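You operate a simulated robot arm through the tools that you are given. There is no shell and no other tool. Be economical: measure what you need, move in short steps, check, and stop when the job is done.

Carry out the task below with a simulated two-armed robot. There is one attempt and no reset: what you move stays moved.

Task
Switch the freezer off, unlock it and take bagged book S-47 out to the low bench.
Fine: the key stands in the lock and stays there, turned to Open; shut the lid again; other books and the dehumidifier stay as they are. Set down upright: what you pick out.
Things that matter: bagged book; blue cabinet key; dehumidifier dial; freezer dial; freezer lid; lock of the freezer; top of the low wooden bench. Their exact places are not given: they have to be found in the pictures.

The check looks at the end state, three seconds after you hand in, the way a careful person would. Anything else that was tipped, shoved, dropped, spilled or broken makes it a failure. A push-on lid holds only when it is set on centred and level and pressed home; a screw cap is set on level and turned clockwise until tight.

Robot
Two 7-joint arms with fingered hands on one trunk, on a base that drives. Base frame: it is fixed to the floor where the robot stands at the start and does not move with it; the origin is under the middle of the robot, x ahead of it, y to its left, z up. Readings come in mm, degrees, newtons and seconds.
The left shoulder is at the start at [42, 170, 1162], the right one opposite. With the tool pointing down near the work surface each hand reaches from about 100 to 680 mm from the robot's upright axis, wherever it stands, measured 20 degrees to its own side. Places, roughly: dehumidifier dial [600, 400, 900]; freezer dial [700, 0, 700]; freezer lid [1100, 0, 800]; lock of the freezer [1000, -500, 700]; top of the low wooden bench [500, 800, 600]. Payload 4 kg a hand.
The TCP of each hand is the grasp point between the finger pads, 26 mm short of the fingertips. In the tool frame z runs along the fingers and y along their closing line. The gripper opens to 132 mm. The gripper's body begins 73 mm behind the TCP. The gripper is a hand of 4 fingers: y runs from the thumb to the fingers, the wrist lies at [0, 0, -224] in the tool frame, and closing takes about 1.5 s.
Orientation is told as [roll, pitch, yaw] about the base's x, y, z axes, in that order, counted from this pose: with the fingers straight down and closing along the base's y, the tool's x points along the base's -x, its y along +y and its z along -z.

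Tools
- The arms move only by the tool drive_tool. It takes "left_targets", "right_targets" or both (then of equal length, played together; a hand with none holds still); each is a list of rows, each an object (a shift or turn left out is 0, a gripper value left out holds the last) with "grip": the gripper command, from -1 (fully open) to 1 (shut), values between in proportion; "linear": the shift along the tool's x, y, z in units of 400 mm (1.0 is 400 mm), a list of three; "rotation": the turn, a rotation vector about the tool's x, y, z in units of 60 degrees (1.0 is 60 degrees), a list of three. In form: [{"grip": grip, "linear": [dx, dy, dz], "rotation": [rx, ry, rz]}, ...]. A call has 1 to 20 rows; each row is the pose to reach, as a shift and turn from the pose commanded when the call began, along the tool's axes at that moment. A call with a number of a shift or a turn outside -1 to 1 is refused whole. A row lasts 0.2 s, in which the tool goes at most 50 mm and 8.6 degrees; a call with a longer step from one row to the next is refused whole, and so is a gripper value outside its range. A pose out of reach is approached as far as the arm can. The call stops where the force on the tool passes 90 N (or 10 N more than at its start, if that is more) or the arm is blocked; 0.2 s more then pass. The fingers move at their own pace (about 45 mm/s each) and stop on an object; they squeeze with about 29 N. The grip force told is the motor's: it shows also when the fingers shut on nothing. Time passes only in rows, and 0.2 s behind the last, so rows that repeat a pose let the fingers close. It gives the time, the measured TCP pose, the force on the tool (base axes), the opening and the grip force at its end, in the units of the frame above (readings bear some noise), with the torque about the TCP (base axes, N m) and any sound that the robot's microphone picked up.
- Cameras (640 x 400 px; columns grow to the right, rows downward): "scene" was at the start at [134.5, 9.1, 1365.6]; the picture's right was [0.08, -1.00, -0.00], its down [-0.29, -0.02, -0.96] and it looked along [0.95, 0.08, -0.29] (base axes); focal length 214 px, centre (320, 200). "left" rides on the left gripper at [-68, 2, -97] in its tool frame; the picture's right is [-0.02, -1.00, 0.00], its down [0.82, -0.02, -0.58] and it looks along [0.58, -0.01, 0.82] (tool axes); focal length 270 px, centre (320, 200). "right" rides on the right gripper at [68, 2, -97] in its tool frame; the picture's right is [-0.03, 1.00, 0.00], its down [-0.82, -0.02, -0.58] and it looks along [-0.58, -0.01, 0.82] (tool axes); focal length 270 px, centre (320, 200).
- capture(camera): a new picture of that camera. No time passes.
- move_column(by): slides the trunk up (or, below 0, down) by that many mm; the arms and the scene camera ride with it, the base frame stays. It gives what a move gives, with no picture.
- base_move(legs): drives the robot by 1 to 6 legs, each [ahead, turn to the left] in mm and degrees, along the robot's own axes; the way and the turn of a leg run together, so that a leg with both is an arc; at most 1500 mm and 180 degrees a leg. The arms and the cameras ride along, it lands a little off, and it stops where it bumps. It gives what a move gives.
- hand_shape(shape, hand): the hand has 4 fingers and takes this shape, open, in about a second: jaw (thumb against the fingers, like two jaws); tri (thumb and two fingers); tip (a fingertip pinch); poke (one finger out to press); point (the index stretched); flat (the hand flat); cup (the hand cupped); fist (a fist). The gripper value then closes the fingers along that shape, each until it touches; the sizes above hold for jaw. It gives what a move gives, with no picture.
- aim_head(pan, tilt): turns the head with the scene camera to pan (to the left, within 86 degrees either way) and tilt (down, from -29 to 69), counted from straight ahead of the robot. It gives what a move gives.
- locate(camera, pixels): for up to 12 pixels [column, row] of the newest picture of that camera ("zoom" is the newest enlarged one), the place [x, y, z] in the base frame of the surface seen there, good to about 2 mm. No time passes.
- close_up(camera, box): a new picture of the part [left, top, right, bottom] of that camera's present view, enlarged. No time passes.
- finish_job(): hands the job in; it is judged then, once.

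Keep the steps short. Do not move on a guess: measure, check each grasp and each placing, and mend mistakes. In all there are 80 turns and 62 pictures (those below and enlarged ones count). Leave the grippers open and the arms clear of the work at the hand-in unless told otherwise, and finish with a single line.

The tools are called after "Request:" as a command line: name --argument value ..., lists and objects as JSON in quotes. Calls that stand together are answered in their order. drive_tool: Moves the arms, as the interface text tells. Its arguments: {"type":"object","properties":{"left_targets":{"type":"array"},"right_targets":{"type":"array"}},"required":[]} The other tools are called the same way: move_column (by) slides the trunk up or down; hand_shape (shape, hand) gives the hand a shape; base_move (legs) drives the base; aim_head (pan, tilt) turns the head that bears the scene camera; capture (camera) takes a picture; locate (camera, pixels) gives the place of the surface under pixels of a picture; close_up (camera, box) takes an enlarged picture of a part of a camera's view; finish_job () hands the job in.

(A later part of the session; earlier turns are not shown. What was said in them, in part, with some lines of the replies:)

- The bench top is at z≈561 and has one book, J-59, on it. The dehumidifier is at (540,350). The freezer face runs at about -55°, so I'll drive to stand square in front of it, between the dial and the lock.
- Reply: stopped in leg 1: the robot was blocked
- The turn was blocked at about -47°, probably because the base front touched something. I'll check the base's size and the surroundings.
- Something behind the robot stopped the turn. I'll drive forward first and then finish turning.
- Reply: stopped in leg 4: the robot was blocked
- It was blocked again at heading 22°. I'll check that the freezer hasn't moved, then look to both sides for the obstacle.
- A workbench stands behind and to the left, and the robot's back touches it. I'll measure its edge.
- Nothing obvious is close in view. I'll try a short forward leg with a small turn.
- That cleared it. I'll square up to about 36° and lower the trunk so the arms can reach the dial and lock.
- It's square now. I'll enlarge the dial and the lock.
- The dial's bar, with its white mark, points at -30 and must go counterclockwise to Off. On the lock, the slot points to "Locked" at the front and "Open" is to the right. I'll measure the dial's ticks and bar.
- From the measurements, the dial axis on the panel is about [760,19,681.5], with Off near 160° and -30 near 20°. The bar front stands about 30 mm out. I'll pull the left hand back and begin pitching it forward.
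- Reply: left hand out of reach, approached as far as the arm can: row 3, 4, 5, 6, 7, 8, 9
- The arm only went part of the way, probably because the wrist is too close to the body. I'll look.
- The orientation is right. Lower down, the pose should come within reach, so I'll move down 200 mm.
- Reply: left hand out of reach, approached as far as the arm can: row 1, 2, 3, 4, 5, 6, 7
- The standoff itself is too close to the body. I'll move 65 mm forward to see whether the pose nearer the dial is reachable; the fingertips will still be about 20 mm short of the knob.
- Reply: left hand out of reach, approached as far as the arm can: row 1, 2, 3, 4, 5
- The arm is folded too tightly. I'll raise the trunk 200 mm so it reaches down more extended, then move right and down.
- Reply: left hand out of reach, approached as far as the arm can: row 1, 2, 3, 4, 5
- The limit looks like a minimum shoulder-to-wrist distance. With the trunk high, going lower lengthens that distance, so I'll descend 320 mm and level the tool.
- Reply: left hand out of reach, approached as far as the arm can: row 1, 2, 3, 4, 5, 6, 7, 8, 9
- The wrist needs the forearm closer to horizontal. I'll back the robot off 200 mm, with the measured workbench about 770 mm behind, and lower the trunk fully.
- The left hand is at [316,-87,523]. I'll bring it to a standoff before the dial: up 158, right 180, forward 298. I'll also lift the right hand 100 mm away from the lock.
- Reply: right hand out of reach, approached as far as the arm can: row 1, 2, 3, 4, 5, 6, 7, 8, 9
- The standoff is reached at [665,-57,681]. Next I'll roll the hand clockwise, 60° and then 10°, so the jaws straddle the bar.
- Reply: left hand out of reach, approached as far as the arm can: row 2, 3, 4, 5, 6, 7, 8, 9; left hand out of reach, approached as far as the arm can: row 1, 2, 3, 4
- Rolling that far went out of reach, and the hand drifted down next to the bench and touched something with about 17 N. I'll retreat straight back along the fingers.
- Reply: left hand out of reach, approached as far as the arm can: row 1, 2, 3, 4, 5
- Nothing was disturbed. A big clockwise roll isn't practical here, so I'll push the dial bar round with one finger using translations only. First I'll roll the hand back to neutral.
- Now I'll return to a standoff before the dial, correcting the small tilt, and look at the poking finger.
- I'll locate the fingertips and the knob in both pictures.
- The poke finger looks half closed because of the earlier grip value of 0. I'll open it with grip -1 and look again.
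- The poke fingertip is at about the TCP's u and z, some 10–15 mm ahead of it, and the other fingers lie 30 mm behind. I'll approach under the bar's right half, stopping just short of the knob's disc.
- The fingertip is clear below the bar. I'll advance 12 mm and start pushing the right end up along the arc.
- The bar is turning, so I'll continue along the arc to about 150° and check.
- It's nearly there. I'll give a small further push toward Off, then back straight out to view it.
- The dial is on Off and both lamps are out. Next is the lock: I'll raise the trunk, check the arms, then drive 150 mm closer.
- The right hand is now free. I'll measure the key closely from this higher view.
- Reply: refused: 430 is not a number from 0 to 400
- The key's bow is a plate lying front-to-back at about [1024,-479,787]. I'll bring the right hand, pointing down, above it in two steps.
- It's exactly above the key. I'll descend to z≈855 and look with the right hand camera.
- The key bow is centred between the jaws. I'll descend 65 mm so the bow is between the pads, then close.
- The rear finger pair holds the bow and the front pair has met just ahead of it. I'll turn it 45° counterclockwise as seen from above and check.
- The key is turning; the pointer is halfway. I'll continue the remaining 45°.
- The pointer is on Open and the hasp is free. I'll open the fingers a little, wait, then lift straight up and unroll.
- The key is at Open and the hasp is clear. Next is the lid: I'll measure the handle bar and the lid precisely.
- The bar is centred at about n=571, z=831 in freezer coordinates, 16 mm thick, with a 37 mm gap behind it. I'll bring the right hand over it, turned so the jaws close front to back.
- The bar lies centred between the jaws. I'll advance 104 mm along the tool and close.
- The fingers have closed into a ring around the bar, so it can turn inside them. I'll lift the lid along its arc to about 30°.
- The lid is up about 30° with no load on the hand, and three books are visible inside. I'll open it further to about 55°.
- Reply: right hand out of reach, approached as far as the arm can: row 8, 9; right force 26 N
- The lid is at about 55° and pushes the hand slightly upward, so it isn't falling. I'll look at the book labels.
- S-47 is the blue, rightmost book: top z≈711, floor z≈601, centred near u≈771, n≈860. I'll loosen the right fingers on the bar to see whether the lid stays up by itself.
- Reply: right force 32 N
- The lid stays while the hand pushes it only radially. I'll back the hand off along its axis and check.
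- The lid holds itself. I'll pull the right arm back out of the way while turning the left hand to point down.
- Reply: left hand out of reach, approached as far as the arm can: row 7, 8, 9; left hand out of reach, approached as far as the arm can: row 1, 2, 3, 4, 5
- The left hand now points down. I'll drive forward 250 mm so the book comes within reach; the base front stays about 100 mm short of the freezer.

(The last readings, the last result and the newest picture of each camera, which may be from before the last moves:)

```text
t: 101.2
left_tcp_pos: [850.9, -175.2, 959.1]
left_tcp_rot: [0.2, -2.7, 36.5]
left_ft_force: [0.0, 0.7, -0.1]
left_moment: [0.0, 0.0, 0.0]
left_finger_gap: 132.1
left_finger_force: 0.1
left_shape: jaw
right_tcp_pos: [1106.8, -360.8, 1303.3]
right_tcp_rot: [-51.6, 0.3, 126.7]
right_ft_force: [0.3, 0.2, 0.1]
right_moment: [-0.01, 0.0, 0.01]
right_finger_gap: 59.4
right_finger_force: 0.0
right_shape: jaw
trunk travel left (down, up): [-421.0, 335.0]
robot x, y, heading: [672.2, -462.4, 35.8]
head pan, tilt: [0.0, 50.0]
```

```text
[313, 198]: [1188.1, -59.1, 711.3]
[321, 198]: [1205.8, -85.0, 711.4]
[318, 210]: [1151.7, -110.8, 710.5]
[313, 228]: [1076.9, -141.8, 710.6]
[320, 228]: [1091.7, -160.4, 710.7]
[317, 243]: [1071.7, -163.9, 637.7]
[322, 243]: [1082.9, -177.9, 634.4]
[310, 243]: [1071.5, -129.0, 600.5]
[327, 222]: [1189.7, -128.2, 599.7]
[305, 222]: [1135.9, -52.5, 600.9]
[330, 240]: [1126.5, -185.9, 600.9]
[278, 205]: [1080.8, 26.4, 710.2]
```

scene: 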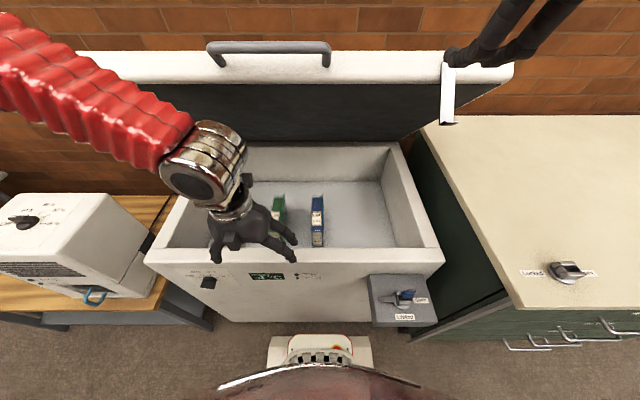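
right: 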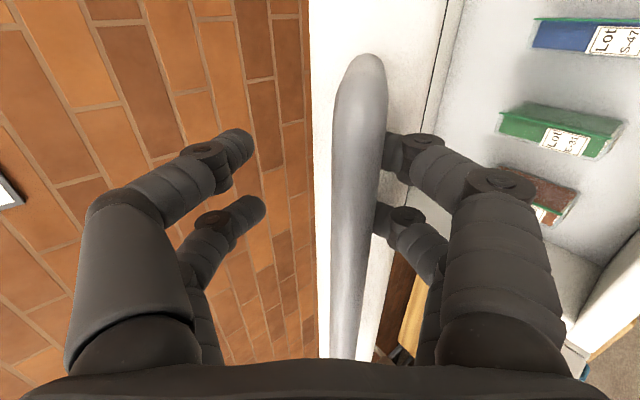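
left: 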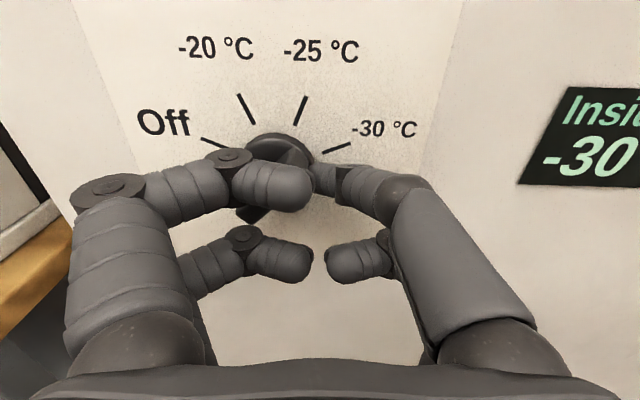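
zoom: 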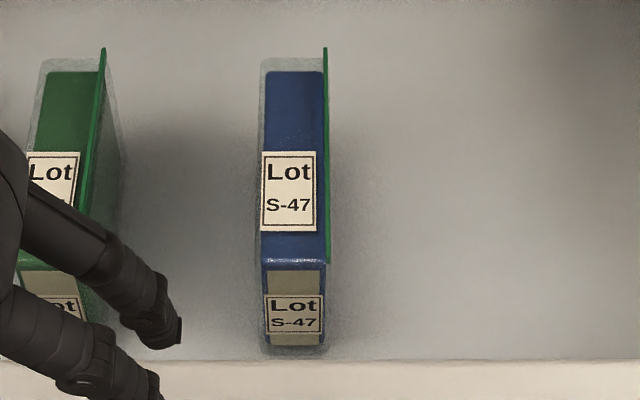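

Book S-47 spans u 754–785 and n 770–930, z 600–711. The open lid overhangs, so I'll go in low. The first stop is just in front of and above the book, with the jaws at about 100 mm.

Request:
drive_tool --left_targets '[{"linear": [-0.073, -0.05, 0.049], "rotation": [0, 0.02, 0], "grip": -0.5}, {"linear": [-0.147, -0.101, 0.0975], "rotation": [0, 0.043, 0]}, {"linear": [-0.22, -0.152, 0.146], "rotation": [0, 0.043, 0]}, {"linear": [-0.293, -0.203, 0.195], "rotation": [0, 0.043, 0]}, {"linear": [-0.367, -0.253, 0.244], "rotation": [0, 0.043, 0]}, {"linear": [-0.44, -0.304, 0.2925], "rotation": [0, 0.043, 0]}, {"linear": [-0.44, -0.304, 0.2925], "rotation": [0, 0.043, 0]}]'

Request:
capture --camera "left"

```text
t: 102.8
left_tcp_pos: [911.7, -190.7, 858.6]
left_tcp_rot: [-0.1, 0.0, 36.5]
left_ft_force: [-0.8, 0.4, 0.0]
left_moment: [-0.06, -0.02, -0.03]
left_finger_gap: 99.3
left_finger_force: 0.1
left_shape: jaw
left hand out of reach, approached as far as the arm can: row 1, 2, 3, 4, 5, 6, 7
right_tcp_pos: [1107.1, -356.7, 1303.5]
right_tcp_rot: [-51.5, 0.4, 126.8]
right_ft_force: [0.3, 1.0, 0.3]
right_moment: [-0.03, -0.01, -0.08]
right_finger_gap: 59.3
right_finger_force: 0.1
right_shape: jaw
trunk travel left (down, up): [-421.0, 335.0]
robot x, y, heading: [674.9, -463.0, 35.8]
head pan, tilt: [0.0, 50.0]
```

```text
15 pictures are left
```

left: 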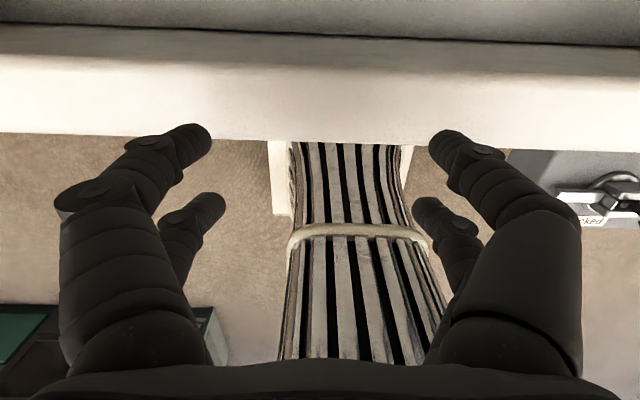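

It stopped short at n=618, u=697. I'll continue the remaining way in smaller steps.

Request:
drive_tool --left_targets '[{"linear": [-0.06, 0, 0]}, {"linear": [-0.12, 0, 0]}, {"linear": [-0.18, -0.03, 0]}, {"linear": [-0.24, -0.06, 0]}, {"linear": [-0.3, -0.1, 0]}, {"linear": [-0.355, -0.14, 0.01]}, {"linear": [-0.355, -0.1825, 0.02]}, {"linear": [-0.355, -0.1825, 0.02]}]'

```text
t: 104.6
left_tcp_pos: [921.4, -188.0, 859.1]
left_tcp_rot: [0.1, -0.1, 36.5]
left_ft_force: [-0.7, 0.1, -0.1]
left_moment: [0.0, 0.01, -0.02]
left_finger_gap: 99.0
left_finger_force: 0.0
left_shape: jaw
left hand out of reach, approached as far as the arm can: row 1, 2, 3, 4, 5, 6, 7, 8
right_tcp_pos: [1107.7, -360.6, 1303.7]
right_tcp_rot: [-51.6, 0.2, 126.7]
right_ft_force: [-0.3, -0.8, -0.9]
right_moment: [-0.04, 0.02, 0.0]
right_finger_gap: 59.3
right_finger_force: 0.1
right_shape: jaw
trunk travel left (down, up): [-421.0, 335.0]
robot x, y, heading: [673.6, -460.3, 35.8]
head pan, tilt: [0.0, 50.0]
```

The left arm is stuck against a joint limit in this posture, while the right arm moves well pointing down. So the right hand will take the book: I'll clear the left hand and turn the right hand downward.

Request:
drive_tool --left_targets '[{"linear": [0.047, 0.047, 0]}, {"linear": [0.094, 0.094, 0]}, {"linear": [0.14, 0.14, -0.03]}, {"linear": [0.19, 0.19, -0.06]}, {"linear": [0.235, 0.235, -0.1]}, {"linear": [0.28, 0.28, -0.15]}, {"linear": [0.33, 0.33, -0.2]}, {"linear": [0.375, 0.375, -0.25]}, {"linear": [0.375, 0.375, -0.25]}]' --right_targets '[{"linear": [-0.02, 0.043, 0.02], "rotation": [-0.1075, 0, 0]}, {"linear": [-0.04, 0.087, 0.04], "rotation": [-0.215, 0, 0]}, {"linear": [-0.06, 0.13, 0.06], "rotation": [-0.3225, 0, 0]}, {"linear": [-0.08, 0.173, 0.083], "rotation": [-0.43, 0, 0]}, {"linear": [-0.1, 0.217, 0.1], "rotation": [-0.5375, 0, 0]}, {"linear": [-0.12, 0.26, 0.125], "rotation": [-0.645, 0, 0]}, {"linear": [-0.14, 0.303, 0.145], "rotation": [-0.7525, 0, 0]}, {"linear": [-0.17, 0.347, 0.166], "rotation": [-0.86, 0, 0]}, {"linear": [-0.17, 0.347, 0.166], "rotation": [-0.86, 0, 0]}]'

```text
t: 106.6
left_tcp_pos: [808.8, -142.0, 915.1]
left_tcp_rot: [0.0, -0.1, 36.5]
left_ft_force: [1.4, 0.2, 0.5]
left_moment: [0.03, 0.01, 0.0]
left_finger_gap: 99.3
left_finger_force: 0.1
left_shape: jaw
left hand out of reach, approached as far as the arm can: row 5, 6, 7, 8, 9
right_tcp_pos: [1039.4, -327.6, 1154.2]
right_tcp_rot: [0.2, 0.2, 126.7]
right_ft_force: [-0.3, 0.8, 0.5]
right_moment: [-0.01, 0.04, -0.01]
right_finger_gap: 59.4
right_finger_force: 0.1
right_shape: jaw
trunk travel left (down, up): [-421.0, 335.0]
robot x, y, heading: [674.8, -461.0, 35.8]
head pan, tilt: [0.0, 50.0]
```

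Request:
drive_tool --left_targets '[{"linear": [0, 0.03, 0]}, {"linear": [0, 0.06, 0]}, {"linear": [0, 0.09, 0]}, {"linear": [0, 0.12, 0]}, {"linear": [0, 0.15, 0]}, {"linear": [0, 0.18, 0]}, {"linear": [0, 0.2, 0]}, {"linear": [0, 0.2, 0]}, {"linear": [0, 0.2, 0]}]' --right_targets '[{"linear": [-0.01, 0, 0.08], "rotation": [0, 0, 0.125]}, {"linear": [-0.03, 0, 0.16], "rotation": [0, 0, 0.25]}, {"linear": [-0.04, 0, 0.25], "rotation": [0, 0, 0.375]}, {"linear": [-0.05, 0, 0.34], "rotation": [0, 0, 0.5]}, {"linear": [-0.06, 0, 0.43], "rotation": [0, 0, 0.625]}, {"linear": [-0.08, 0, 0.52], "rotation": [0, 0, 0.75]}, {"linear": [-0.1, 0, 0.61], "rotation": [0, 0, 0.875]}, {"linear": [-0.1, 0, 0.7], "rotation": [0, 0, 1]}, {"linear": [-0.1, 0, 0.7], "rotation": [0, 0, 1]}]'

Request:
drive_tool --right_targets '[{"rotation": [0, 0, 0.125], "grip": -0.5}, {"rotation": [0, 0, 0.25]}, {"rotation": [0, 0, 0.375]}, {"rotation": [0, 0, 0.5]}, {"rotation": [0, 0, 0.5]}]'

```text
t: 108.6
left_tcp_pos: [794.3, -126.7, 891.3]
left_tcp_rot: [0.2, -0.3, 36.6]
left_ft_force: [0.1, 0.3, -1.0]
left_moment: [0.0, -0.01, -0.04]
left_finger_gap: 99.2
left_finger_force: 0.1
left_shape: jaw
left hand out of reach, approached as far as the arm can: row 1, 2, 3, 4, 5, 6, 7, 8, 9
right_tcp_pos: [1017.2, -297.5, 869.9]
right_tcp_rot: [-0.2, 0.1, 66.8]
right_ft_force: [0.2, 0.4, -0.2]
right_moment: [0.0, 0.0, 0.0]
right_finger_gap: 59.3
right_finger_force: 0.0
right_shape: jaw
trunk travel left (down, up): [-421.0, 335.0]
robot x, y, heading: [675.2, -464.7, 35.8]
head pan, tilt: [0.0, 50.0]
```

```text
t: 109.8
left_tcp_pos: [793.2, -125.7, 889.7]
left_tcp_rot: [0.3, -0.4, 36.6]
left_ft_force: [0.6, -1.1, 0.0]
left_moment: [0.0, 0.01, 0.02]
left_finger_gap: 99.2
left_finger_force: 0.1
left_shape: jaw
right_tcp_pos: [1018.2, -295.8, 873.3]
right_tcp_rot: [-0.1, 0.1, 36.6]
right_ft_force: [-0.6, 0.5, -0.6]
right_moment: [0.0, 0.0, -0.03]
right_finger_gap: 98.6
right_finger_force: 0.2
right_shape: jaw
trunk travel left (down, up): [-421.0, 335.0]
robot x, y, heading: [678.5, -461.3, 35.9]
head pan, tilt: [0.0, 50.0]
```

The right hand is ready at n=641, u=844. I'll move it in front of and above the book and look.

Request:
drive_tool --right_targets '[{"linear": [-0.06, 0.038, 0.01]}, {"linear": [-0.12, 0.075, 0.02]}, {"linear": [-0.18, 0.113, 0.035]}, {"linear": [-0.24, 0.15, 0.045]}, {"linear": [-0.2975, 0.1875, 0.0575]}, {"linear": [-0.2975, 0.1875, 0.0575]}]'

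Request:
capture --camera "right"

```text
t: 111.2
left_tcp_pos: [793.0, -125.4, 889.5]
left_tcp_rot: [0.3, -0.4, 36.5]
left_ft_force: [0.2, -0.2, -0.4]
left_moment: [0.0, -0.03, 0.0]
left_finger_gap: 99.2
left_finger_force: 0.1
left_shape: jaw
right_tcp_pos: [1068.2, -165.2, 850.1]
right_tcp_rot: [-0.4, 0.1, 36.7]
right_ft_force: [0.9, -0.4, 0.7]
right_moment: [-0.02, 0.01, -0.01]
right_finger_gap: 98.8
right_finger_force: 0.1
right_shape: jaw
trunk travel left (down, up): [-421.0, 335.0]
robot x, y, heading: [675.0, -459.2, 35.8]
head pan, tilt: [0.0, 50.0]
```

```text
14 pictures are left
```

right: 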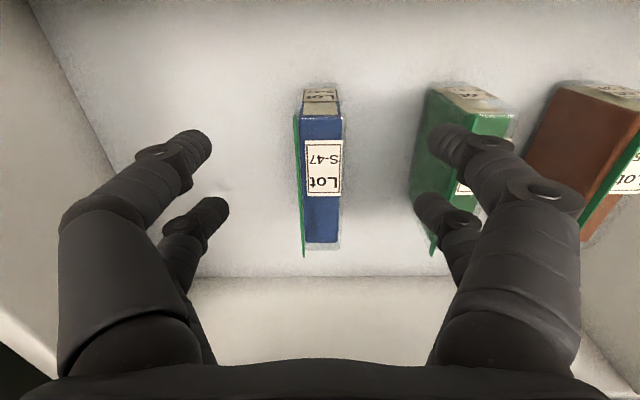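

The book is centred between the jaws. I'll descend diagonally to n=843, z=695 and close.

Request:
drive_tool --right_targets '[{"linear": [-0.042, 0, 0.0775]}, {"linear": [-0.084, 0, 0.155]}, {"linear": [-0.126, 0, 0.2325]}, {"linear": [-0.168, 0, 0.31]}, {"linear": [-0.21, 0, 0.3875]}, {"linear": [-0.21, 0, 0.3875]}, {"linear": [-0.21, 0, 0.3875], "grip": 1}, {"linear": [-0.21, 0, 0.3875]}, {"linear": [-0.21, 0, 0.3875]}, {"linear": [-0.21, 0, 0.3875]}, {"linear": [-0.21, 0, 0.3875]}, {"linear": [-0.21, 0, 0.3875]}, {"linear": [-0.21, 0, 0.3875]}, {"linear": [-0.21, 0, 0.3875]}]'

```text
t: 114.2
left_tcp_pos: [794.4, -126.2, 890.3]
left_tcp_rot: [0.2, -0.3, 36.5]
left_ft_force: [0.4, 0.0, 0.3]
left_moment: [0.0, -0.04, -0.03]
left_finger_gap: 99.1
left_finger_force: 0.1
left_shape: jaw
right_tcp_pos: [1135.4, -115.6, 694.0]
right_tcp_rot: [-0.3, 0.2, 36.7]
right_ft_force: [0.2, -1.4, -0.3]
right_moment: [-0.06, 0.0, -0.02]
right_finger_gap: 42.5
right_finger_force: 29.1
right_shape: jaw
trunk travel left (down, up): [-421.0, 335.0]
robot x, y, heading: [676.6, -463.2, 35.9]
head pan, tilt: [0.0, 50.0]
```

The book is gripped (gap 42 mm, 29 N). Before lifting, I'll check the lid's front edge and the freezer's inner front wall from the last scene picture.

Request:
locate --camera "scene" --pixels '[[350, 70], [350, 82], [350, 90], [350, 250], [350, 245], [350, 262], [270, 50], [280, 140]]'

```text
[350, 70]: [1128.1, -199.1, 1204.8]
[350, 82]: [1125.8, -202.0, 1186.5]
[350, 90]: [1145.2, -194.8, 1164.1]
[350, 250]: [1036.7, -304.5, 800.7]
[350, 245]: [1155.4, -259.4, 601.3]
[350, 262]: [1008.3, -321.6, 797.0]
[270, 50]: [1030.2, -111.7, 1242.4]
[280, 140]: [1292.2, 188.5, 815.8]
```

The inner front wall is at n≈655 and the lid edge at n≈784, z≈1180. I'll lift, shift toward the front, rise above the rim and pull back.

Request:
drive_tool --right_targets '[{"linear": [0, 0, -0.05]}, {"linear": [0, 0, -0.1]}, {"linear": [0.07, 0, -0.15]}, {"linear": [0.14, 0, -0.2]}, {"linear": [0.2, 0, -0.25]}, {"linear": [0.2275, 0, -0.33]}, {"linear": [0.2275, 0, -0.42]}, {"linear": [0.2275, 0, -0.51]}, {"linear": [0.2275, 0, -0.585]}, {"linear": [0.3, 0, -0.59]}, {"linear": [0.4, 0, -0.59]}, {"linear": [0.5, 0, -0.59]}, {"linear": [0.6, 0, -0.59]}, {"linear": [0.6, 0, -0.59]}]'

Request:
capture --camera "scene"

```text
t: 117.2
left_tcp_pos: [794.2, -125.3, 889.8]
left_tcp_rot: [0.2, -0.4, 36.6]
left_ft_force: [0.6, -0.7, 0.2]
left_moment: [-0.04, -0.04, 0.02]
left_finger_gap: 99.3
left_finger_force: 0.1
left_shape: jaw
right_tcp_pos: [943.0, -256.6, 928.5]
right_tcp_rot: [-0.4, 0.1, 36.6]
right_ft_force: [0.6, 0.3, -6.0]
right_moment: [0.03, 0.04, -0.01]
right_finger_gap: 42.1
right_finger_force: 28.4
right_shape: jaw
trunk travel left (down, up): [-421.0, 335.0]
robot x, y, heading: [676.1, -464.8, 35.9]
head pan, tilt: [0.0, 50.0]
```

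```text
13 pictures are left
```

scene: 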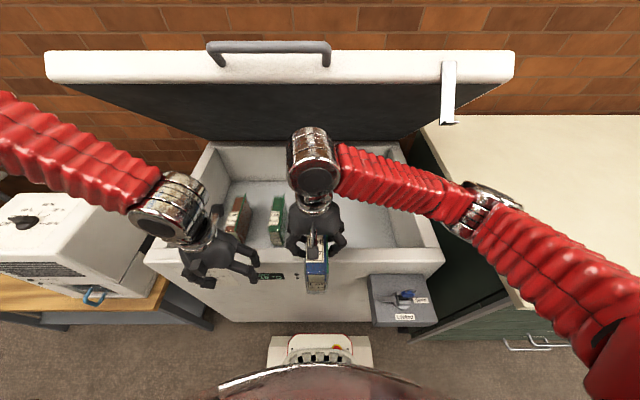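

S-47 is out and held, about 6 N. Now I'll back off and turn left to travel along the aisle to the bench, looking ahead before driving on.

Request:
base_move --legs '[[-260, 0], [0, 90]]'

Request:
capture --camera "scene"

```text
t: 122.1
left_tcp_pos: [221.0, -352.2, 883.1]
left_tcp_rot: [3.0, -5.1, 105.8]
left_ft_force: [-0.5, -0.4, 0.8]
left_moment: [0.0, -0.05, -0.03]
left_finger_gap: 99.1
left_finger_force: 0.1
left_shape: jaw
right_tcp_pos: [388.3, -278.5, 929.1]
right_tcp_rot: [-0.6, 0.2, 101.7]
right_ft_force: [-1.2, -0.6, -4.9]
right_moment: [0.0, -0.06, 0.0]
right_finger_gap: 41.4
right_finger_force: 29.3
right_shape: jaw
trunk travel left (down, up): [-421.0, 335.0]
robot x, y, heading: [527.2, -600.7, 103.3]
head pan, tilt: [0.0, 50.0]
stopped in leg 2: the robot was blocked; the commanded pose is now the measured one
```

```text
12 pictures are left
```

scene: 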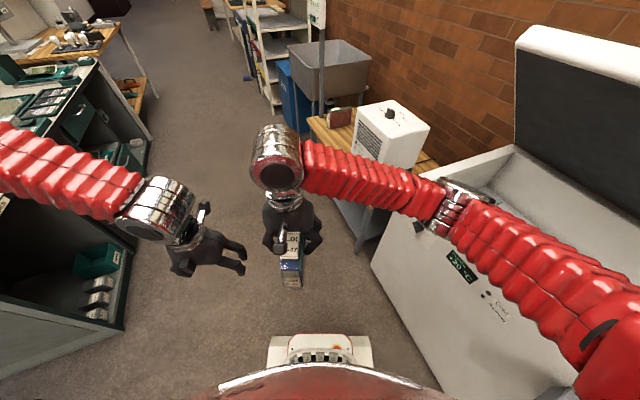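

Request:
locate --camera "scene" --pixels '[[130, 245], [150, 130], [60, 380], [355, 250], [310, 120], [430, 230], [125, 325], [10, 135], [570, 380], [270, 110], [320, 110], [440, 190]]'

```text
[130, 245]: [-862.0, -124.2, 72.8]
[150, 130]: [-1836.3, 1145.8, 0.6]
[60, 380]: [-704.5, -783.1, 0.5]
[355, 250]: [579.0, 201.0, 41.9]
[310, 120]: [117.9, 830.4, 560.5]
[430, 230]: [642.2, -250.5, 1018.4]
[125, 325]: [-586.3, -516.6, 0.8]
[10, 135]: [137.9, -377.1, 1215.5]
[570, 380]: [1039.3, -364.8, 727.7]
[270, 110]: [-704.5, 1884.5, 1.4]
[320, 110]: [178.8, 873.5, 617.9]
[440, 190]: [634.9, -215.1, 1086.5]
```

The hands are fine and nothing near the front is in contact. I'll continue with a short forward leg and the remaining turn.

Request:
base_move --legs '[[60, 0], [0, 12], [100, 0], [0, 8]]'

```text
t: 125.4
left_tcp_pos: [103.2, -318.3, 879.8]
left_tcp_rot: [3.7, -5.6, 126.5]
left_ft_force: [0.2, -0.5, -1.1]
left_moment: [-0.01, 0.03, -0.04]
left_finger_gap: 98.9
left_finger_force: 0.2
left_shape: jaw
right_tcp_pos: [231.7, -193.0, 928.9]
right_tcp_rot: [-0.4, 0.1, 121.9]
right_ft_force: [-0.3, -1.2, -5.5]
right_moment: [-0.03, -0.01, -0.01]
right_finger_gap: 41.5
right_finger_force: 28.8
right_shape: jaw
trunk travel left (down, up): [-421.0, 335.0]
robot x, y, heading: [482.9, -442.5, 123.4]
head pan, tilt: [0.0, 50.0]
```

It turned freely. I'll line up with the aisle, drive about 1 m along it, and then turn to face the bench.

Request:
base_move --legs '[[0, 8], [1010, 0], [0, -95]]'

Request:
capture --camera "scene"

```text
t: 133.9
left_tcp_pos: [-412.4, 663.9, 881.6]
left_tcp_rot: [4.0, -5.3, 87.1]
left_ft_force: [0.2, -0.8, -0.3]
left_moment: [-0.02, 0.03, 0.03]
left_finger_gap: 98.9
left_finger_force: 0.0
left_shape: jaw
right_tcp_pos: [-234.1, 678.4, 929.5]
right_tcp_rot: [-0.2, 0.2, 82.7]
right_ft_force: [0.2, 0.5, -5.9]
right_moment: [-0.04, 0.04, 0.01]
right_finger_gap: 41.5
right_finger_force: 28.8
right_shape: jaw
trunk travel left (down, up): [-421.0, 335.0]
robot x, y, heading: [-239.1, 329.9, 82.6]
head pan, tilt: [0.0, 50.0]
stopped in leg 3: the robot was blocked; the commanded pose is now the measured one
```

```text
11 pictures are left
```

scene: 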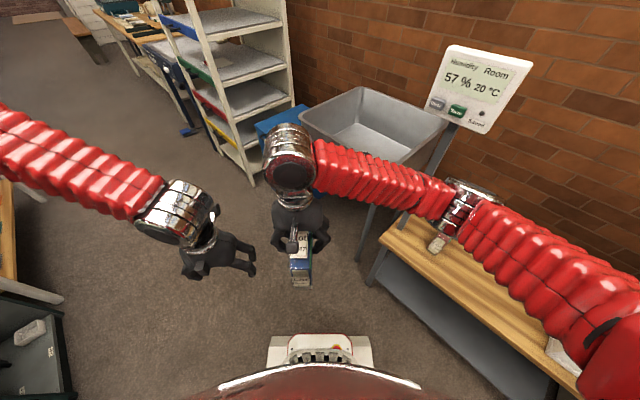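

Request:
locate --camera "scene" --pixels '[[437, 243], [565, 355], [470, 100], [430, 180], [400, 230], [500, 340], [375, 280], [550, 270], [445, 215], [600, 345], [490, 225]]'

Request:
close_up --camera "scene" --box '[360, 160, 640, 400]'

```text
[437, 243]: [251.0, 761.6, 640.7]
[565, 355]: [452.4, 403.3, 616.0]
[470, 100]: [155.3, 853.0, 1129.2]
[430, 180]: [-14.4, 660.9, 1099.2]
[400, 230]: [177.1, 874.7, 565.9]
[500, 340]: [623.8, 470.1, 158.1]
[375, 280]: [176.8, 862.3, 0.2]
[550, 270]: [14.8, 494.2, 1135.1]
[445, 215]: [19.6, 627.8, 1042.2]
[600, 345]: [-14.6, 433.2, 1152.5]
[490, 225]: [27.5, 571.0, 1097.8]
```

```text
1.67 times, centred on (500, 280) of scene
```

zoom: 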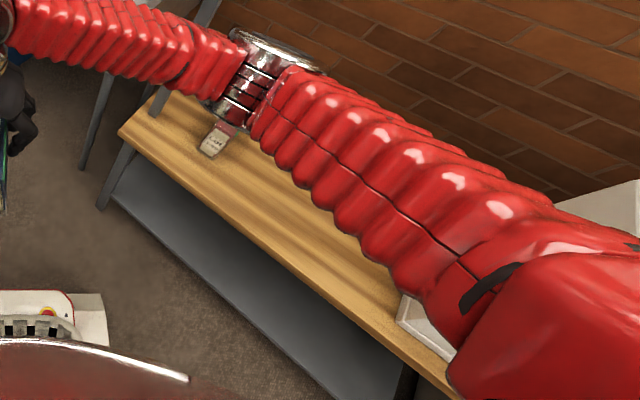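

Everything on the bench is as before (J-59 at [251,762], dehumidifier corner at [452,403]). I'll finish the turn in small parts.

Request:
base_move --legs '[[-20, 0], [0, -15], [0, -16], [0, -15]]'

```text
t: 137.8
left_tcp_pos: [-122.8, 668.7, 883.1]
left_tcp_rot: [4.0, -5.5, 42.2]
left_ft_force: [-0.2, 0.0, 0.6]
left_moment: [0.04, 0.0, -0.01]
left_finger_gap: 98.9
left_finger_force: 0.1
left_shape: jaw
right_tcp_pos: [12.1, 552.5, 930.3]
right_tcp_rot: [-0.1, 0.2, 37.8]
right_ft_force: [0.1, -0.1, -5.1]
right_moment: [0.01, 0.05, 0.03]
right_finger_gap: 41.8
right_finger_force: 29.0
right_shape: jaw
trunk travel left (down, up): [-421.0, 335.0]
robot x, y, heading: [-271.4, 347.9, 36.6]
head pan, tilt: [0.0, 50.0]
stopped in leg 4: the robot was blocked; the commanded pose is now the measured one
```

It faces the bench squarely now. The humidity display stands at n≈632, u≈-593, so I'll move forward only 170 mm and check.

Request:
base_move --legs '[[170, 0]]'

Request:
aim_head --pan -10 --tilt 50

Request:
capture --camera "scene"

```text
t: 139.2
left_tcp_pos: [10.7, 773.6, 881.2]
left_tcp_rot: [3.8, -5.3, 42.5]
left_ft_force: [0.4, -1.0, -0.6]
left_moment: [-0.03, -0.01, -0.02]
left_finger_gap: 99.0
left_finger_force: 0.0
left_shape: jaw
right_tcp_pos: [145.2, 658.6, 932.0]
right_tcp_rot: [-0.2, 0.3, 38.0]
right_ft_force: [0.1, -0.1, -5.4]
right_moment: [-0.02, 0.06, -0.01]
right_finger_gap: 42.1
right_finger_force: 28.7
right_shape: jaw
trunk travel left (down, up): [-421.0, 335.0]
robot x, y, heading: [-133.5, 449.2, 37.2]
head pan, tilt: [0.0, 50.0]
```

```text
t: 139.9
left_tcp_pos: [10.7, 772.5, 882.9]
left_tcp_rot: [3.6, -5.5, 42.4]
left_ft_force: [-0.1, -0.4, -0.3]
left_moment: [-0.03, -0.01, 0.01]
left_finger_gap: 98.9
left_finger_force: 0.0
left_shape: jaw
right_tcp_pos: [145.2, 658.3, 933.3]
right_tcp_rot: [-0.2, 0.1, 38.0]
right_ft_force: [-0.3, 0.7, -5.1]
right_moment: [0.02, 0.02, -0.03]
right_finger_gap: 41.6
right_finger_force: 28.7
right_shape: jaw
trunk travel left (down, up): [-421.0, 335.0]
robot x, y, heading: [-131.8, 449.6, 37.1]
head pan, tilt: [-10.0, 50.0]
```

```text
9 pictures are left
```

scene: 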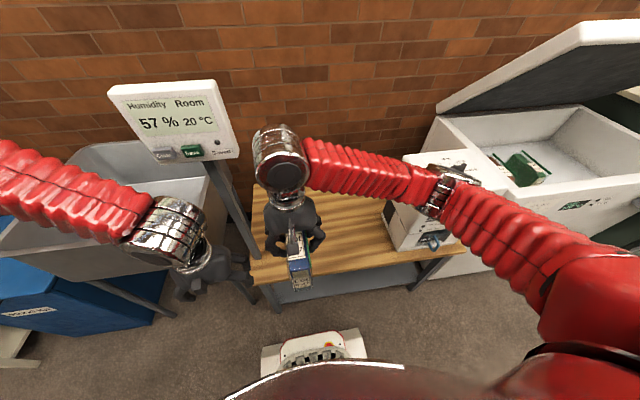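

The bench area between J-59 and the dehumidifier is free. Before lowering I'll check where the right elbow is relative to the dehumidifier.

Request:
locate --camera "scene" --pixels '[[440, 190], [480, 205], [440, 168], [420, 200], [540, 260], [350, 170], [400, 235], [390, 250], [430, 165], [345, 230], [240, 150], [520, 165]]'

```text
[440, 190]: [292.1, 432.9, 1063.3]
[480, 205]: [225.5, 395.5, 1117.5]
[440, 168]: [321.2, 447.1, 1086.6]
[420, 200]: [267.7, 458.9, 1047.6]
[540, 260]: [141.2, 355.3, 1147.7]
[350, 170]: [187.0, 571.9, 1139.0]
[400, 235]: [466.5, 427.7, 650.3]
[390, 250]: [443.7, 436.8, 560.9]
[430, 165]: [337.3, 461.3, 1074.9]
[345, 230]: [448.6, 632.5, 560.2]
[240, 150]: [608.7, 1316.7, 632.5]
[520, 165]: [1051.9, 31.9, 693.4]
```

The elbow is at z≈1063, well above the dehumidifier, and it folds inward as the arm extends. I'll move the book over u≈-290, n≈695, then down to 35 mm above the bench.

Request:
drive_tool --right_targets '[{"linear": [-0.076, -0.065, 0]}, {"linear": [-0.152, -0.13, 0]}, {"linear": [-0.228, -0.196, 0]}, {"linear": [-0.304, -0.261, 0]}, {"linear": [-0.38, -0.326, 0]}, {"linear": [-0.4555, -0.3915, 0]}, {"linear": [-0.4555, -0.3915, 0.1]}, {"linear": [-0.4555, -0.3915, 0.2]}, {"linear": [-0.4555, -0.3915, 0.3]}, {"linear": [-0.4555, -0.3915, 0.4]}, {"linear": [-0.4555, -0.3915, 0.5]}, {"linear": [-0.4555, -0.3915, 0.6]}, {"linear": [-0.4555, -0.3915, 0.6]}]'

Request:
capture --camera "scene"

```text
t: 142.8
left_tcp_pos: [9.9, 772.0, 882.6]
left_tcp_rot: [3.7, -5.4, 42.4]
left_ft_force: [0.4, -0.3, -1.0]
left_moment: [0.02, 0.01, 0.04]
left_finger_gap: 99.0
left_finger_force: 0.0
left_shape: jaw
right_tcp_pos: [385.9, 646.5, 690.9]
right_tcp_rot: [-0.3, 0.1, 38.0]
right_ft_force: [-0.4, 0.0, -5.2]
right_moment: [0.0, 0.03, -0.02]
right_finger_gap: 41.5
right_finger_force: 28.8
right_shape: jaw
trunk travel left (down, up): [-421.0, 335.0]
robot x, y, heading: [-132.6, 448.6, 37.3]
head pan, tilt: [-10.0, 50.0]
```

```text
8 pictures are left
```

scene: 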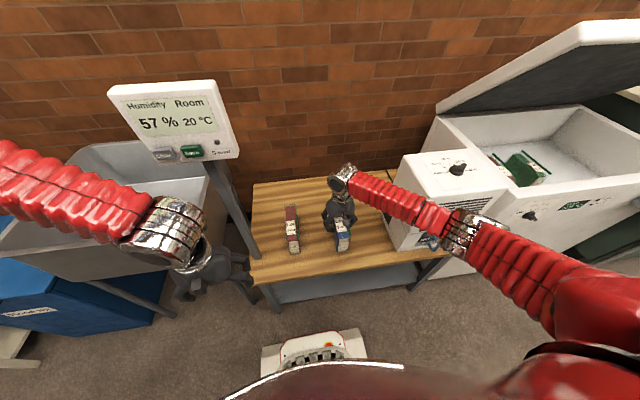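

Request:
locate --camera "scene" --pixels '[[395, 190], [420, 205], [440, 215], [465, 225], [342, 240], [343, 248], [360, 245], [325, 240], [294, 245], [420, 225]]'

Request:
close_up --camera "scene" --box '[270, 150, 530, 313]'

```text
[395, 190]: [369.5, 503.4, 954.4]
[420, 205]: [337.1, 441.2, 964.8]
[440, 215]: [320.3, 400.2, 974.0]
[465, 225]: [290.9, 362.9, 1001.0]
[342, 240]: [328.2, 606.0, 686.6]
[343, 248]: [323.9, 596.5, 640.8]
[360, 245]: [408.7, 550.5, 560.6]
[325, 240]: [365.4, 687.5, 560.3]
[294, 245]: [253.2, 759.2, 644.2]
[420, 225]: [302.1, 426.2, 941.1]
```

```text
2.45 times, centred on (400, 232) of scene
```

zoom: 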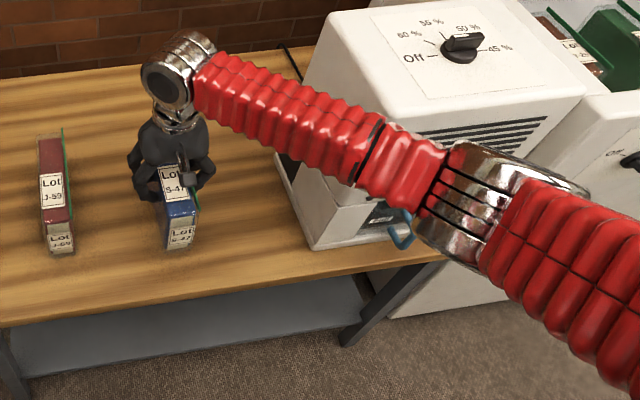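

The elbow is in front of the dehumidifier and clear of it. I'll lower the last 36 mm gently.

Request:
drive_tool --right_targets '[{"linear": [0, 0, 0.04]}, {"linear": [0, 0, 0.07]}, {"linear": [0, 0, 0.08]}, {"linear": [0, 0, 0.0875]}, {"linear": [0, 0, 0.09]}, {"linear": [0, 0, 0.09]}]'

```text
t: 144.2
left_tcp_pos: [8.6, 773.1, 883.0]
left_tcp_rot: [3.8, -5.5, 42.4]
left_ft_force: [0.4, 0.1, -0.7]
left_moment: [0.0, 0.02, -0.02]
left_finger_gap: 99.4
left_finger_force: 0.0
left_shape: jaw
right_tcp_pos: [386.3, 646.2, 655.2]
right_tcp_rot: [-0.2, 0.2, 38.0]
right_ft_force: [-0.5, 0.2, -5.0]
right_moment: [-0.04, 0.05, 0.02]
right_finger_gap: 41.7
right_finger_force: 28.4
right_shape: jaw
trunk travel left (down, up): [-421.0, 335.0]
robot x, y, heading: [-129.6, 449.0, 37.0]
head pan, tilt: [-10.0, 50.0]
```

There's no contact yet; the full weight is still on the hand. I'll lower in 1.5 mm steps.

Request:
drive_tool --right_targets '[{"linear": [0, 0, 0.004]}, {"linear": [0, 0, 0.007]}, {"linear": [0, 0, 0.007]}]'

```text
t: 144.9
left_tcp_pos: [9.3, 772.1, 882.5]
left_tcp_rot: [3.7, -5.4, 42.5]
left_ft_force: [0.4, 0.2, 0.1]
left_moment: [-0.01, 0.0, 0.03]
left_finger_gap: 99.0
left_finger_force: 0.0
left_shape: jaw
right_tcp_pos: [386.6, 647.0, 655.0]
right_tcp_rot: [-0.2, 0.0, 38.0]
right_ft_force: [0.5, 0.0, 0.3]
right_moment: [-0.09, -0.03, -0.02]
right_finger_gap: 41.4
right_finger_force: 29.5
right_shape: jaw
trunk travel left (down, up): [-421.0, 335.0]
robot x, y, heading: [-135.2, 448.6, 37.0]
head pan, tilt: [-10.0, 50.0]
```

The load is now on the bench. I'll open the fingers and lift straight up.

Request:
drive_tool --right_targets '[{"grip": 0.2}, {"grip": 0}, {"grip": -0.1}, {"grip": -0.1}, {"grip": -0.1}, {"linear": [0, 0, -0.05]}, {"linear": [0, 0, -0.12]}, {"linear": [0, 0, -0.22]}, {"linear": [0, 0, -0.34]}, {"linear": [0, 0, -0.46]}, {"linear": [0, 0, -0.58]}, {"linear": [0.1, 0.03, -0.66]}, {"linear": [0.22, 0.08, -0.66]}, {"linear": [0.33, 0.13, -0.66]}, {"linear": [0.4, 0.2, -0.66]}, {"linear": [0.4, 0.2, -0.66]}]'

Request:
close_up --camera "scene" --box '[230, 130, 570, 340]'

```text
refused: row 12 steps farther than a row can; nothing moved
```

```text
1.88 times, centred on (400, 235) of scene
```

zoom: 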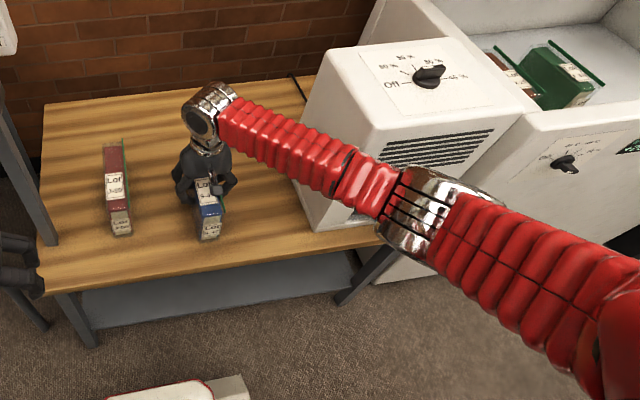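

One row step was too long, so I'm sending it again with shorter steps.

Request:
drive_tool --right_targets '[{"grip": 0.2}, {"grip": 0}, {"grip": -0.1}, {"grip": -0.1}, {"grip": -0.1}, {"linear": [0, 0, -0.05]}, {"linear": [0, 0, -0.12]}, {"linear": [0, 0, -0.22]}, {"linear": [0, 0, -0.34]}, {"linear": [0, 0, -0.46]}, {"linear": [0, 0, -0.58]}, {"linear": [0.05, 0.02, -0.66]}, {"linear": [0.15, 0.06, -0.66]}, {"linear": [0.25, 0.11, -0.66]}, {"linear": [0.35, 0.16, -0.66]}, {"linear": [0.4, 0.2, -0.66]}, {"linear": [0.4, 0.2, -0.66]}]'

Request:
close_up --camera "scene" --box '[230, 130, 570, 340]'

```text
t: 148.6
left_tcp_pos: [9.1, 772.5, 882.6]
left_tcp_rot: [3.7, -5.4, 42.4]
left_ft_force: [-0.7, 0.2, -0.3]
left_moment: [0.0, 0.0, 0.0]
left_finger_gap: 98.9
left_finger_force: 0.1
left_shape: jaw
right_tcp_pos: [208.4, 610.8, 916.6]
right_tcp_rot: [-0.2, 0.2, 38.0]
right_ft_force: [-0.3, 0.8, 0.4]
right_moment: [0.01, 0.02, 0.0]
right_finger_gap: 72.5
right_finger_force: 0.0
right_shape: jaw
trunk travel left (down, up): [-421.0, 335.0]
robot x, y, heading: [-133.0, 450.2, 36.9]
head pan, tilt: [-10.0, 50.0]
```

```text
1.88 times, centred on (400, 235) of scene
```

zoom: 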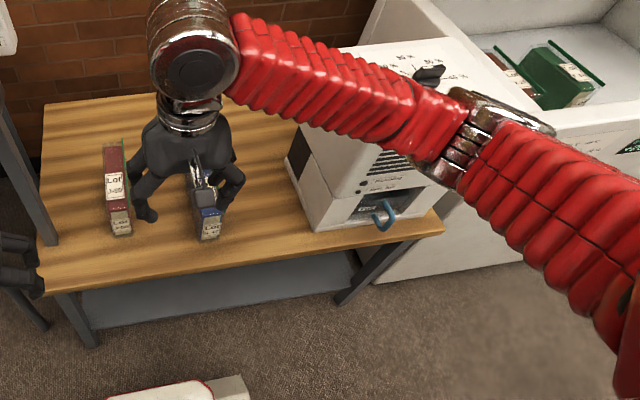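

S-47 stands upright on the bench, released. Now I'll drive back to the freezer to shut the lid: back away and turn right first.

Request:
base_move --legs '[[-190, 0], [0, -45], [0, -45]]'

```text
t: 152.7
left_tcp_pos: [43.4, 460.3, 884.5]
left_tcp_rot: [4.0, -5.4, -2.3]
left_ft_force: [0.1, -0.9, 0.0]
left_moment: [0.03, 0.0, -0.01]
left_finger_gap: 98.7
left_finger_force: 0.2
left_shape: jaw
right_tcp_pos: [70.7, 204.8, 918.5]
right_tcp_rot: [0.0, 0.2, -6.8]
right_ft_force: [-0.2, -0.3, 0.2]
right_moment: [0.06, 0.02, -0.04]
right_finger_gap: 72.7
right_finger_force: 0.1
right_shape: jaw
trunk travel left (down, up): [-421.0, 335.0]
robot x, y, heading: [-279.0, 376.0, -7.7]
head pan, tilt: [-10.0, 50.0]
stopped in leg 3: the robot was blocked; the commanded pose is now the measured one
5 turns are left
```

Only 5 turns are left, so the lid must be closed efficiently. I'll drive back in one call using arcs, since in-place turns tend to stall, and stop in front of the handle.

Request:
base_move --legs '[[-250, 0], [450, -44], [700, 0], [260, 88], [40, 0]]'

Request:
capture --camera "scene"

```text
t: 163.2
left_tcp_pos: [733.4, -267.0, 882.7]
left_tcp_rot: [3.6, -5.4, 12.3]
left_ft_force: [1.1, 1.3, -0.4]
left_moment: [-0.04, 0.01, 0.01]
left_finger_gap: 98.9
left_finger_force: 0.0
left_shape: jaw
right_tcp_pos: [825.2, -507.7, 919.0]
right_tcp_rot: [-0.4, 0.1, 7.9]
right_ft_force: [0.0, 0.0, 0.7]
right_moment: [0.0, 0.05, -0.02]
right_finger_gap: 72.4
right_finger_force: 0.1
right_shape: jaw
trunk travel left (down, up): [-421.0, 335.0]
robot x, y, heading: [446.7, -484.4, 8.9]
head pan, tilt: [-10.0, 50.0]
stopped in leg 4: the robot was blocked; the commanded pose is now the measured one
```

```text
4 pictures are left
4 turns are left
```

scene: 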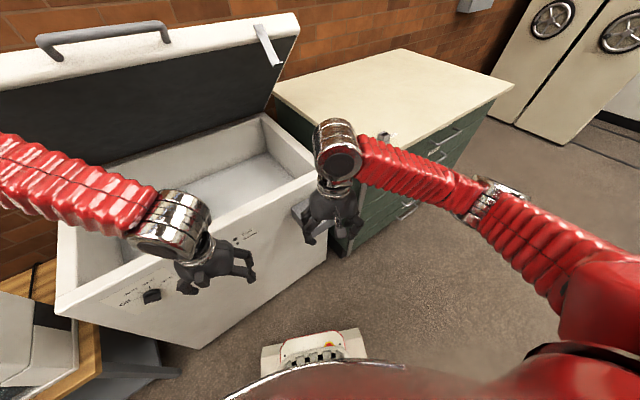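

There are four turns left. I'll finish the turn in small pieces with forward motion, then raise the trunk 120 mm for reach above the handle.

Request:
base_move --legs '[[30, 0], [0, 10], [30, 0], [0, 10], [60, 8], [40, 0]]'

Request:
move_column --by 120

Request:
aim_head --pan 0 --tilt 45

Request:
capture --camera "scene"

Request:
locate --camera "scene" --pixels '[[220, 60], [240, 60], [260, 60], [280, 60], [300, 60], [320, 60], [260, 40], [300, 40], [260, 80], [300, 80], [340, 70], [340, 50]]'

```text
t: 167.2
left_tcp_pos: [734.6, -84.1, 882.5]
left_tcp_rot: [3.7, -5.4, 40.7]
left_ft_force: [1.3, 0.2, -0.7]
left_moment: [-0.06, 0.05, 0.02]
left_finger_gap: 99.1
left_finger_force: 0.1
left_shape: jaw
right_tcp_pos: [931.4, -251.9, 916.8]
right_tcp_rot: [-0.3, 0.4, 36.4]
right_ft_force: [1.0, 0.8, 0.1]
right_moment: [-0.04, 0.03, 0.01]
right_finger_gap: 72.7
right_finger_force: 0.0
right_shape: jaw
trunk travel left (down, up): [-421.0, 335.0]
robot x, y, heading: [592.5, -423.0, 37.2]
head pan, tilt: [-10.0, 50.0]
```

```text
t: 168.7
left_tcp_pos: [733.9, -86.4, 1005.7]
left_tcp_rot: [3.7, -5.4, 40.9]
left_ft_force: [0.7, 0.0, -0.3]
left_moment: [-0.01, 0.0, 0.02]
left_finger_gap: 98.7
left_finger_force: 0.1
left_shape: jaw
right_tcp_pos: [929.6, -254.6, 1039.1]
right_tcp_rot: [-0.2, 0.2, 36.4]
right_ft_force: [-0.6, -0.7, -0.5]
right_moment: [-0.02, -0.04, -0.02]
right_finger_gap: 72.5
right_finger_force: 0.1
right_shape: jaw
trunk travel left (down, up): [-541.0, 215.0]
robot x, y, heading: [593.5, -420.7, 37.3]
head pan, tilt: [-10.0, 50.0]
```

```text
t: 169.4
left_tcp_pos: [734.1, -87.8, 1005.8]
left_tcp_rot: [3.7, -5.5, 40.8]
left_ft_force: [-0.4, -0.4, 0.3]
left_moment: [0.01, -0.01, 0.02]
left_finger_gap: 99.1
left_finger_force: 0.1
left_shape: jaw
right_tcp_pos: [929.0, -253.9, 1038.4]
right_tcp_rot: [-0.2, 0.1, 36.4]
right_ft_force: [-0.8, 0.4, 0.0]
right_moment: [-0.02, -0.01, -0.03]
right_finger_gap: 72.5
right_finger_force: 0.0
right_shape: jaw
trunk travel left (down, up): [-541.0, 215.0]
robot x, y, heading: [589.0, -421.6, 36.9]
head pan, tilt: [0.0, 45.0]
```

```text
3 pictures are left
```

scene: 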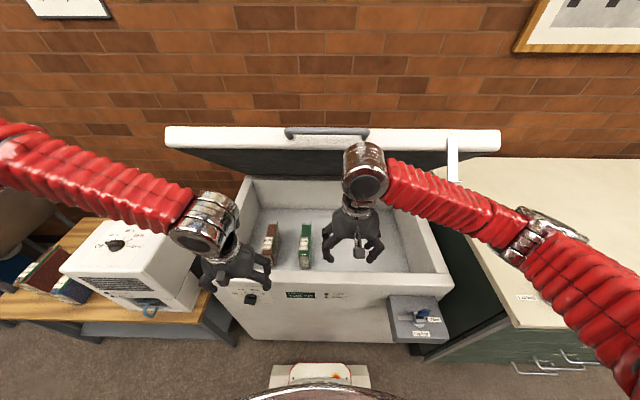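

```text
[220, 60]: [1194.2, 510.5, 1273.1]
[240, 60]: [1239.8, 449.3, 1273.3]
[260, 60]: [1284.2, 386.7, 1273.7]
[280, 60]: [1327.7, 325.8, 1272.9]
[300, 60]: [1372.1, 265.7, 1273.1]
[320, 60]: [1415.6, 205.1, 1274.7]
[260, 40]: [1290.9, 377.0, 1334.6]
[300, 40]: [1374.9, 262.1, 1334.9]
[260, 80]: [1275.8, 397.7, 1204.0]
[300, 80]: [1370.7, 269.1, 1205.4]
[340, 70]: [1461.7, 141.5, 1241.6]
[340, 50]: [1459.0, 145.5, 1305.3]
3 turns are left
```

The robot is well placed. I'll do the closing in one turn: right hand shut and raised above the handle bar, bar pushed down along the lid's arc until closed, hand lifted, then a look.

Request:
drive_tool --right_targets '[{"linear": [0, 0, -0.115], "grip": 1}, {"linear": [0, 0, -0.23]}, {"linear": [0, 0, -0.345]}, {"linear": [0, 0, -0.46]}, {"linear": [0, 0, -0.575]}, {"linear": [0, 0.01, -0.6875]}, {"linear": [-0.11, 0.03, -0.6875]}, {"linear": [-0.22, 0.03, -0.6875]}, {"linear": [-0.33, 0.03, -0.6875]}, {"linear": [-0.4425, 0.03, -0.6875]}, {"linear": [-0.4425, 0.03, -0.6875]}, {"linear": [-0.4425, 0.03, -0.6875]}]'

Request:
drive_tool --right_targets '[{"linear": [0.001, 0, 0.06]}, {"linear": [0.001, 0, 0.115]}, {"linear": [0.053, 0, 0.16]}, {"linear": [0.103, 0, 0.207]}, {"linear": [0.15, 0, 0.257]}, {"linear": [0.195, 0, 0.309]}, {"linear": [0.237, 0, 0.3635]}, {"linear": [0.276, 0, 0.42]}, {"linear": [0.312, 0, 0.479]}, {"linear": [0.3445, 0, 0.539]}, {"linear": [0.374, 0, 0.601]}, {"linear": [0.4, 0, 0.665]}, {"linear": [0.423, 0, 0.7295]}, {"linear": [0.443, 0, 0.795]}, {"linear": [0.459, 0, 0.862]}, {"linear": [0.471, 0, 0.93]}, {"linear": [0.478, 0, 0.975]}]'

Request:
drive_tool --right_targets '[{"linear": [0.003, 0, 0.055]}, {"linear": [0.006, 0, 0.11]}, {"linear": [0.0095, 0, 0.16]}, {"linear": [0.0095, 0, 0.16]}, {"linear": [0.0095, 0, 0.16]}]'

Request:
drive_tool --right_targets '[{"linear": [0, 0, -0.1]}, {"linear": [0, 0, -0.2]}, {"linear": [0, 0, -0.3]}, {"linear": [0, 0, -0.4]}, {"linear": [0.1, 0, -0.44]}, {"linear": [0.2, 0, -0.44]}, {"linear": [0.2, 0, -0.44]}]'

Request:
capture --camera "scene"

Request:
locate --camera "scene" --pixels '[[250, 200], [270, 220], [300, 240], [250, 230], [230, 210], [420, 250], [420, 230], [290, 130], [330, 130], [280, 250], [300, 260], [250, 250]]'

```text
t: 172.0
left_tcp_pos: [734.2, -86.2, 1004.7]
left_tcp_rot: [3.7, -5.4, 40.8]
left_ft_force: [-0.4, -0.4, 0.8]
left_moment: [0.0, -0.02, -0.02]
left_finger_gap: 99.1
left_finger_force: 0.1
left_shape: jaw
right_tcp_pos: [1064.2, -136.8, 1314.1]
right_tcp_rot: [-0.2, 0.1, 36.4]
right_ft_force: [0.3, 0.9, 0.6]
right_moment: [0.03, -0.03, 0.01]
right_finger_gap: 0.1
right_finger_force: 29.1
right_shape: jaw
trunk travel left (down, up): [-541.0, 215.0]
robot x, y, heading: [589.7, -421.0, 37.5]
head pan, tilt: [0.0, 45.0]
```

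```text
t: 175.6
left_tcp_pos: [732.8, -86.8, 1004.8]
left_tcp_rot: [3.6, -5.5, 40.8]
left_ft_force: [0.5, 0.3, 0.5]
left_moment: [-0.01, 0.0, -0.01]
left_finger_gap: 99.0
left_finger_force: 0.0
left_shape: jaw
right_tcp_pos: [911.1, -253.2, 923.1]
right_tcp_rot: [-0.1, 0.1, 36.4]
right_ft_force: [-0.1, 0.4, 0.0]
right_moment: [0.0, -0.02, -0.02]
right_finger_gap: 0.2
right_finger_force: 28.7
right_shape: jaw
trunk travel left (down, up): [-541.0, 215.0]
robot x, y, heading: [590.2, -421.9, 37.5]
head pan, tilt: [0.0, 45.0]
```

```text
t: 176.8
left_tcp_pos: [734.3, -85.9, 1004.9]
left_tcp_rot: [3.6, -5.5, 40.8]
left_ft_force: [1.2, 0.0, 0.2]
left_moment: [-0.02, -0.02, 0.05]
left_finger_gap: 99.2
left_finger_force: 0.0
left_shape: jaw
right_tcp_pos: [909.5, -255.2, 858.9]
right_tcp_rot: [-0.3, 0.2, 36.5]
right_ft_force: [-3.5, -2.3, -0.4]
right_moment: [-0.07, 0.08, 0.02]
right_finger_gap: 0.0
right_finger_force: 28.7
right_shape: jaw
trunk travel left (down, up): [-541.0, 215.0]
robot x, y, heading: [591.9, -426.2, 37.7]
head pan, tilt: [0.0, 45.0]
```

```text
t: 178.4
left_tcp_pos: [733.8, -86.8, 1004.4]
left_tcp_rot: [3.8, -5.5, 40.8]
left_ft_force: [-0.9, 0.5, -0.3]
left_moment: [-0.01, 0.0, 0.0]
left_finger_gap: 99.1
left_finger_force: 0.1
left_shape: jaw
right_tcp_pos: [844.4, -302.9, 1036.7]
right_tcp_rot: [-0.2, 0.1, 36.4]
right_ft_force: [-0.4, -0.2, -1.2]
right_moment: [-0.04, 0.01, -0.02]
right_finger_gap: 0.1
right_finger_force: 29.3
right_shape: jaw
trunk travel left (down, up): [-541.0, 215.0]
robot x, y, heading: [593.9, -423.1, 37.3]
head pan, tilt: [0.0, 45.0]
```

```text
2 pictures are left
```

scene: 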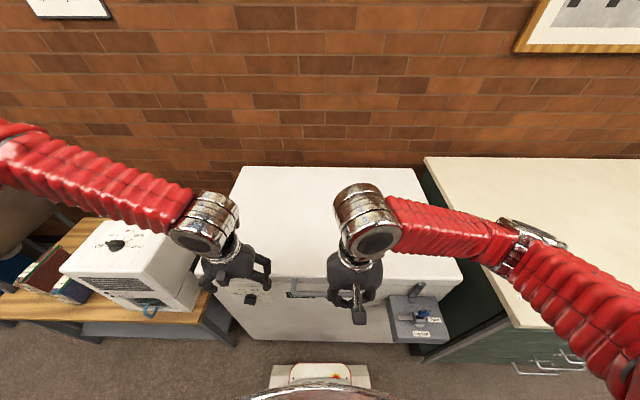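

```text
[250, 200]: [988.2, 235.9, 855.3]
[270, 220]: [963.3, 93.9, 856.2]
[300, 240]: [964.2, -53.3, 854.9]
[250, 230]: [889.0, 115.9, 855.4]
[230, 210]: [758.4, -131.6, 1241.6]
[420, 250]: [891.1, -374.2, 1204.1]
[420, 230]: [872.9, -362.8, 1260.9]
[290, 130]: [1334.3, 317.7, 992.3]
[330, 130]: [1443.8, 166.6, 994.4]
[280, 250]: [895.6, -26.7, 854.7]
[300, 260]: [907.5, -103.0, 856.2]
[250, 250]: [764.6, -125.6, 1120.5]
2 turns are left
```

The lid is shut: its top reads z≈855 from back to front, as at the start. I'll open both grippers, back off a little and take a last look.

Request:
drive_tool --right_targets '[{"grip": -1}, {"grip": -1}, {"grip": -1}, {"grip": -1}, {"grip": -1}, {"grip": -1}, {"grip": -1}, {"grip": -1}]' --left_targets '[{"grip": -1}, {"grip": -1}, {"grip": -1}, {"grip": -1}, {"grip": -1}, {"grip": -1}, {"grip": -1}, {"grip": -1}]'

Request:
base_move --legs '[[-150, 0]]'

Request:
capture --camera "scene"

```text
t: 180.2
left_tcp_pos: [734.9, -87.2, 1005.6]
left_tcp_rot: [3.7, -5.5, 40.8]
left_ft_force: [0.3, 0.7, 0.1]
left_moment: [0.0, 0.01, -0.02]
left_finger_gap: 132.0
left_finger_force: 0.1
left_shape: jaw
right_tcp_pos: [844.3, -302.8, 1036.5]
right_tcp_rot: [-0.2, 0.1, 36.4]
right_ft_force: [-1.1, 0.2, -0.1]
right_moment: [-0.01, -0.01, -0.01]
right_finger_gap: 132.1
right_finger_force: 0.0
right_shape: jaw
trunk travel left (down, up): [-541.0, 215.0]
robot x, y, heading: [591.0, -423.6, 37.1]
head pan, tilt: [0.0, 45.0]
```

```text
t: 181.6
left_tcp_pos: [611.9, -180.6, 1005.9]
left_tcp_rot: [3.7, -5.6, 40.9]
left_ft_force: [-0.1, 0.2, 0.1]
left_moment: [-0.01, -0.05, 0.01]
left_finger_gap: 131.8
left_finger_force: 0.2
left_shape: jaw
right_tcp_pos: [721.7, -396.4, 1037.7]
right_tcp_rot: [-0.1, 0.0, 36.4]
right_ft_force: [0.3, -0.1, -0.2]
right_moment: [0.03, -0.05, 0.01]
right_finger_gap: 131.8
right_finger_force: 0.1
right_shape: jaw
trunk travel left (down, up): [-541.0, 215.0]
robot x, y, heading: [466.9, -519.0, 37.2]
head pan, tilt: [0.0, 45.0]
```

```text
1 pictures are left
1 turns are left
```

scene: 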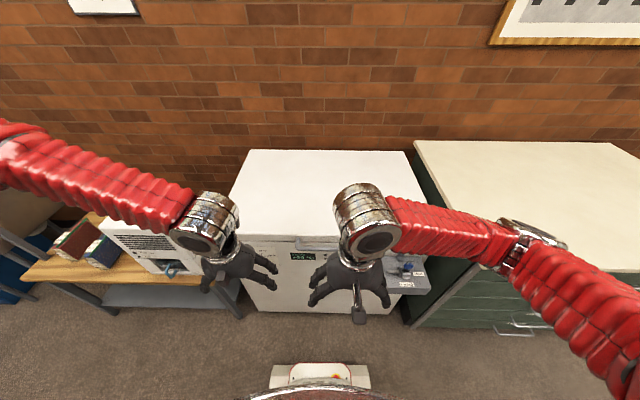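

The last picture shows the lid shut, the key in the lock and S-47 beside J-59 on the bench, so I'm handing in.

Request:
finish_job

```text
The job is handed in.
```

The freezer is off and unlocked with the key left at Open, S-47 stands upright on the low bench, and the lid is shut again.
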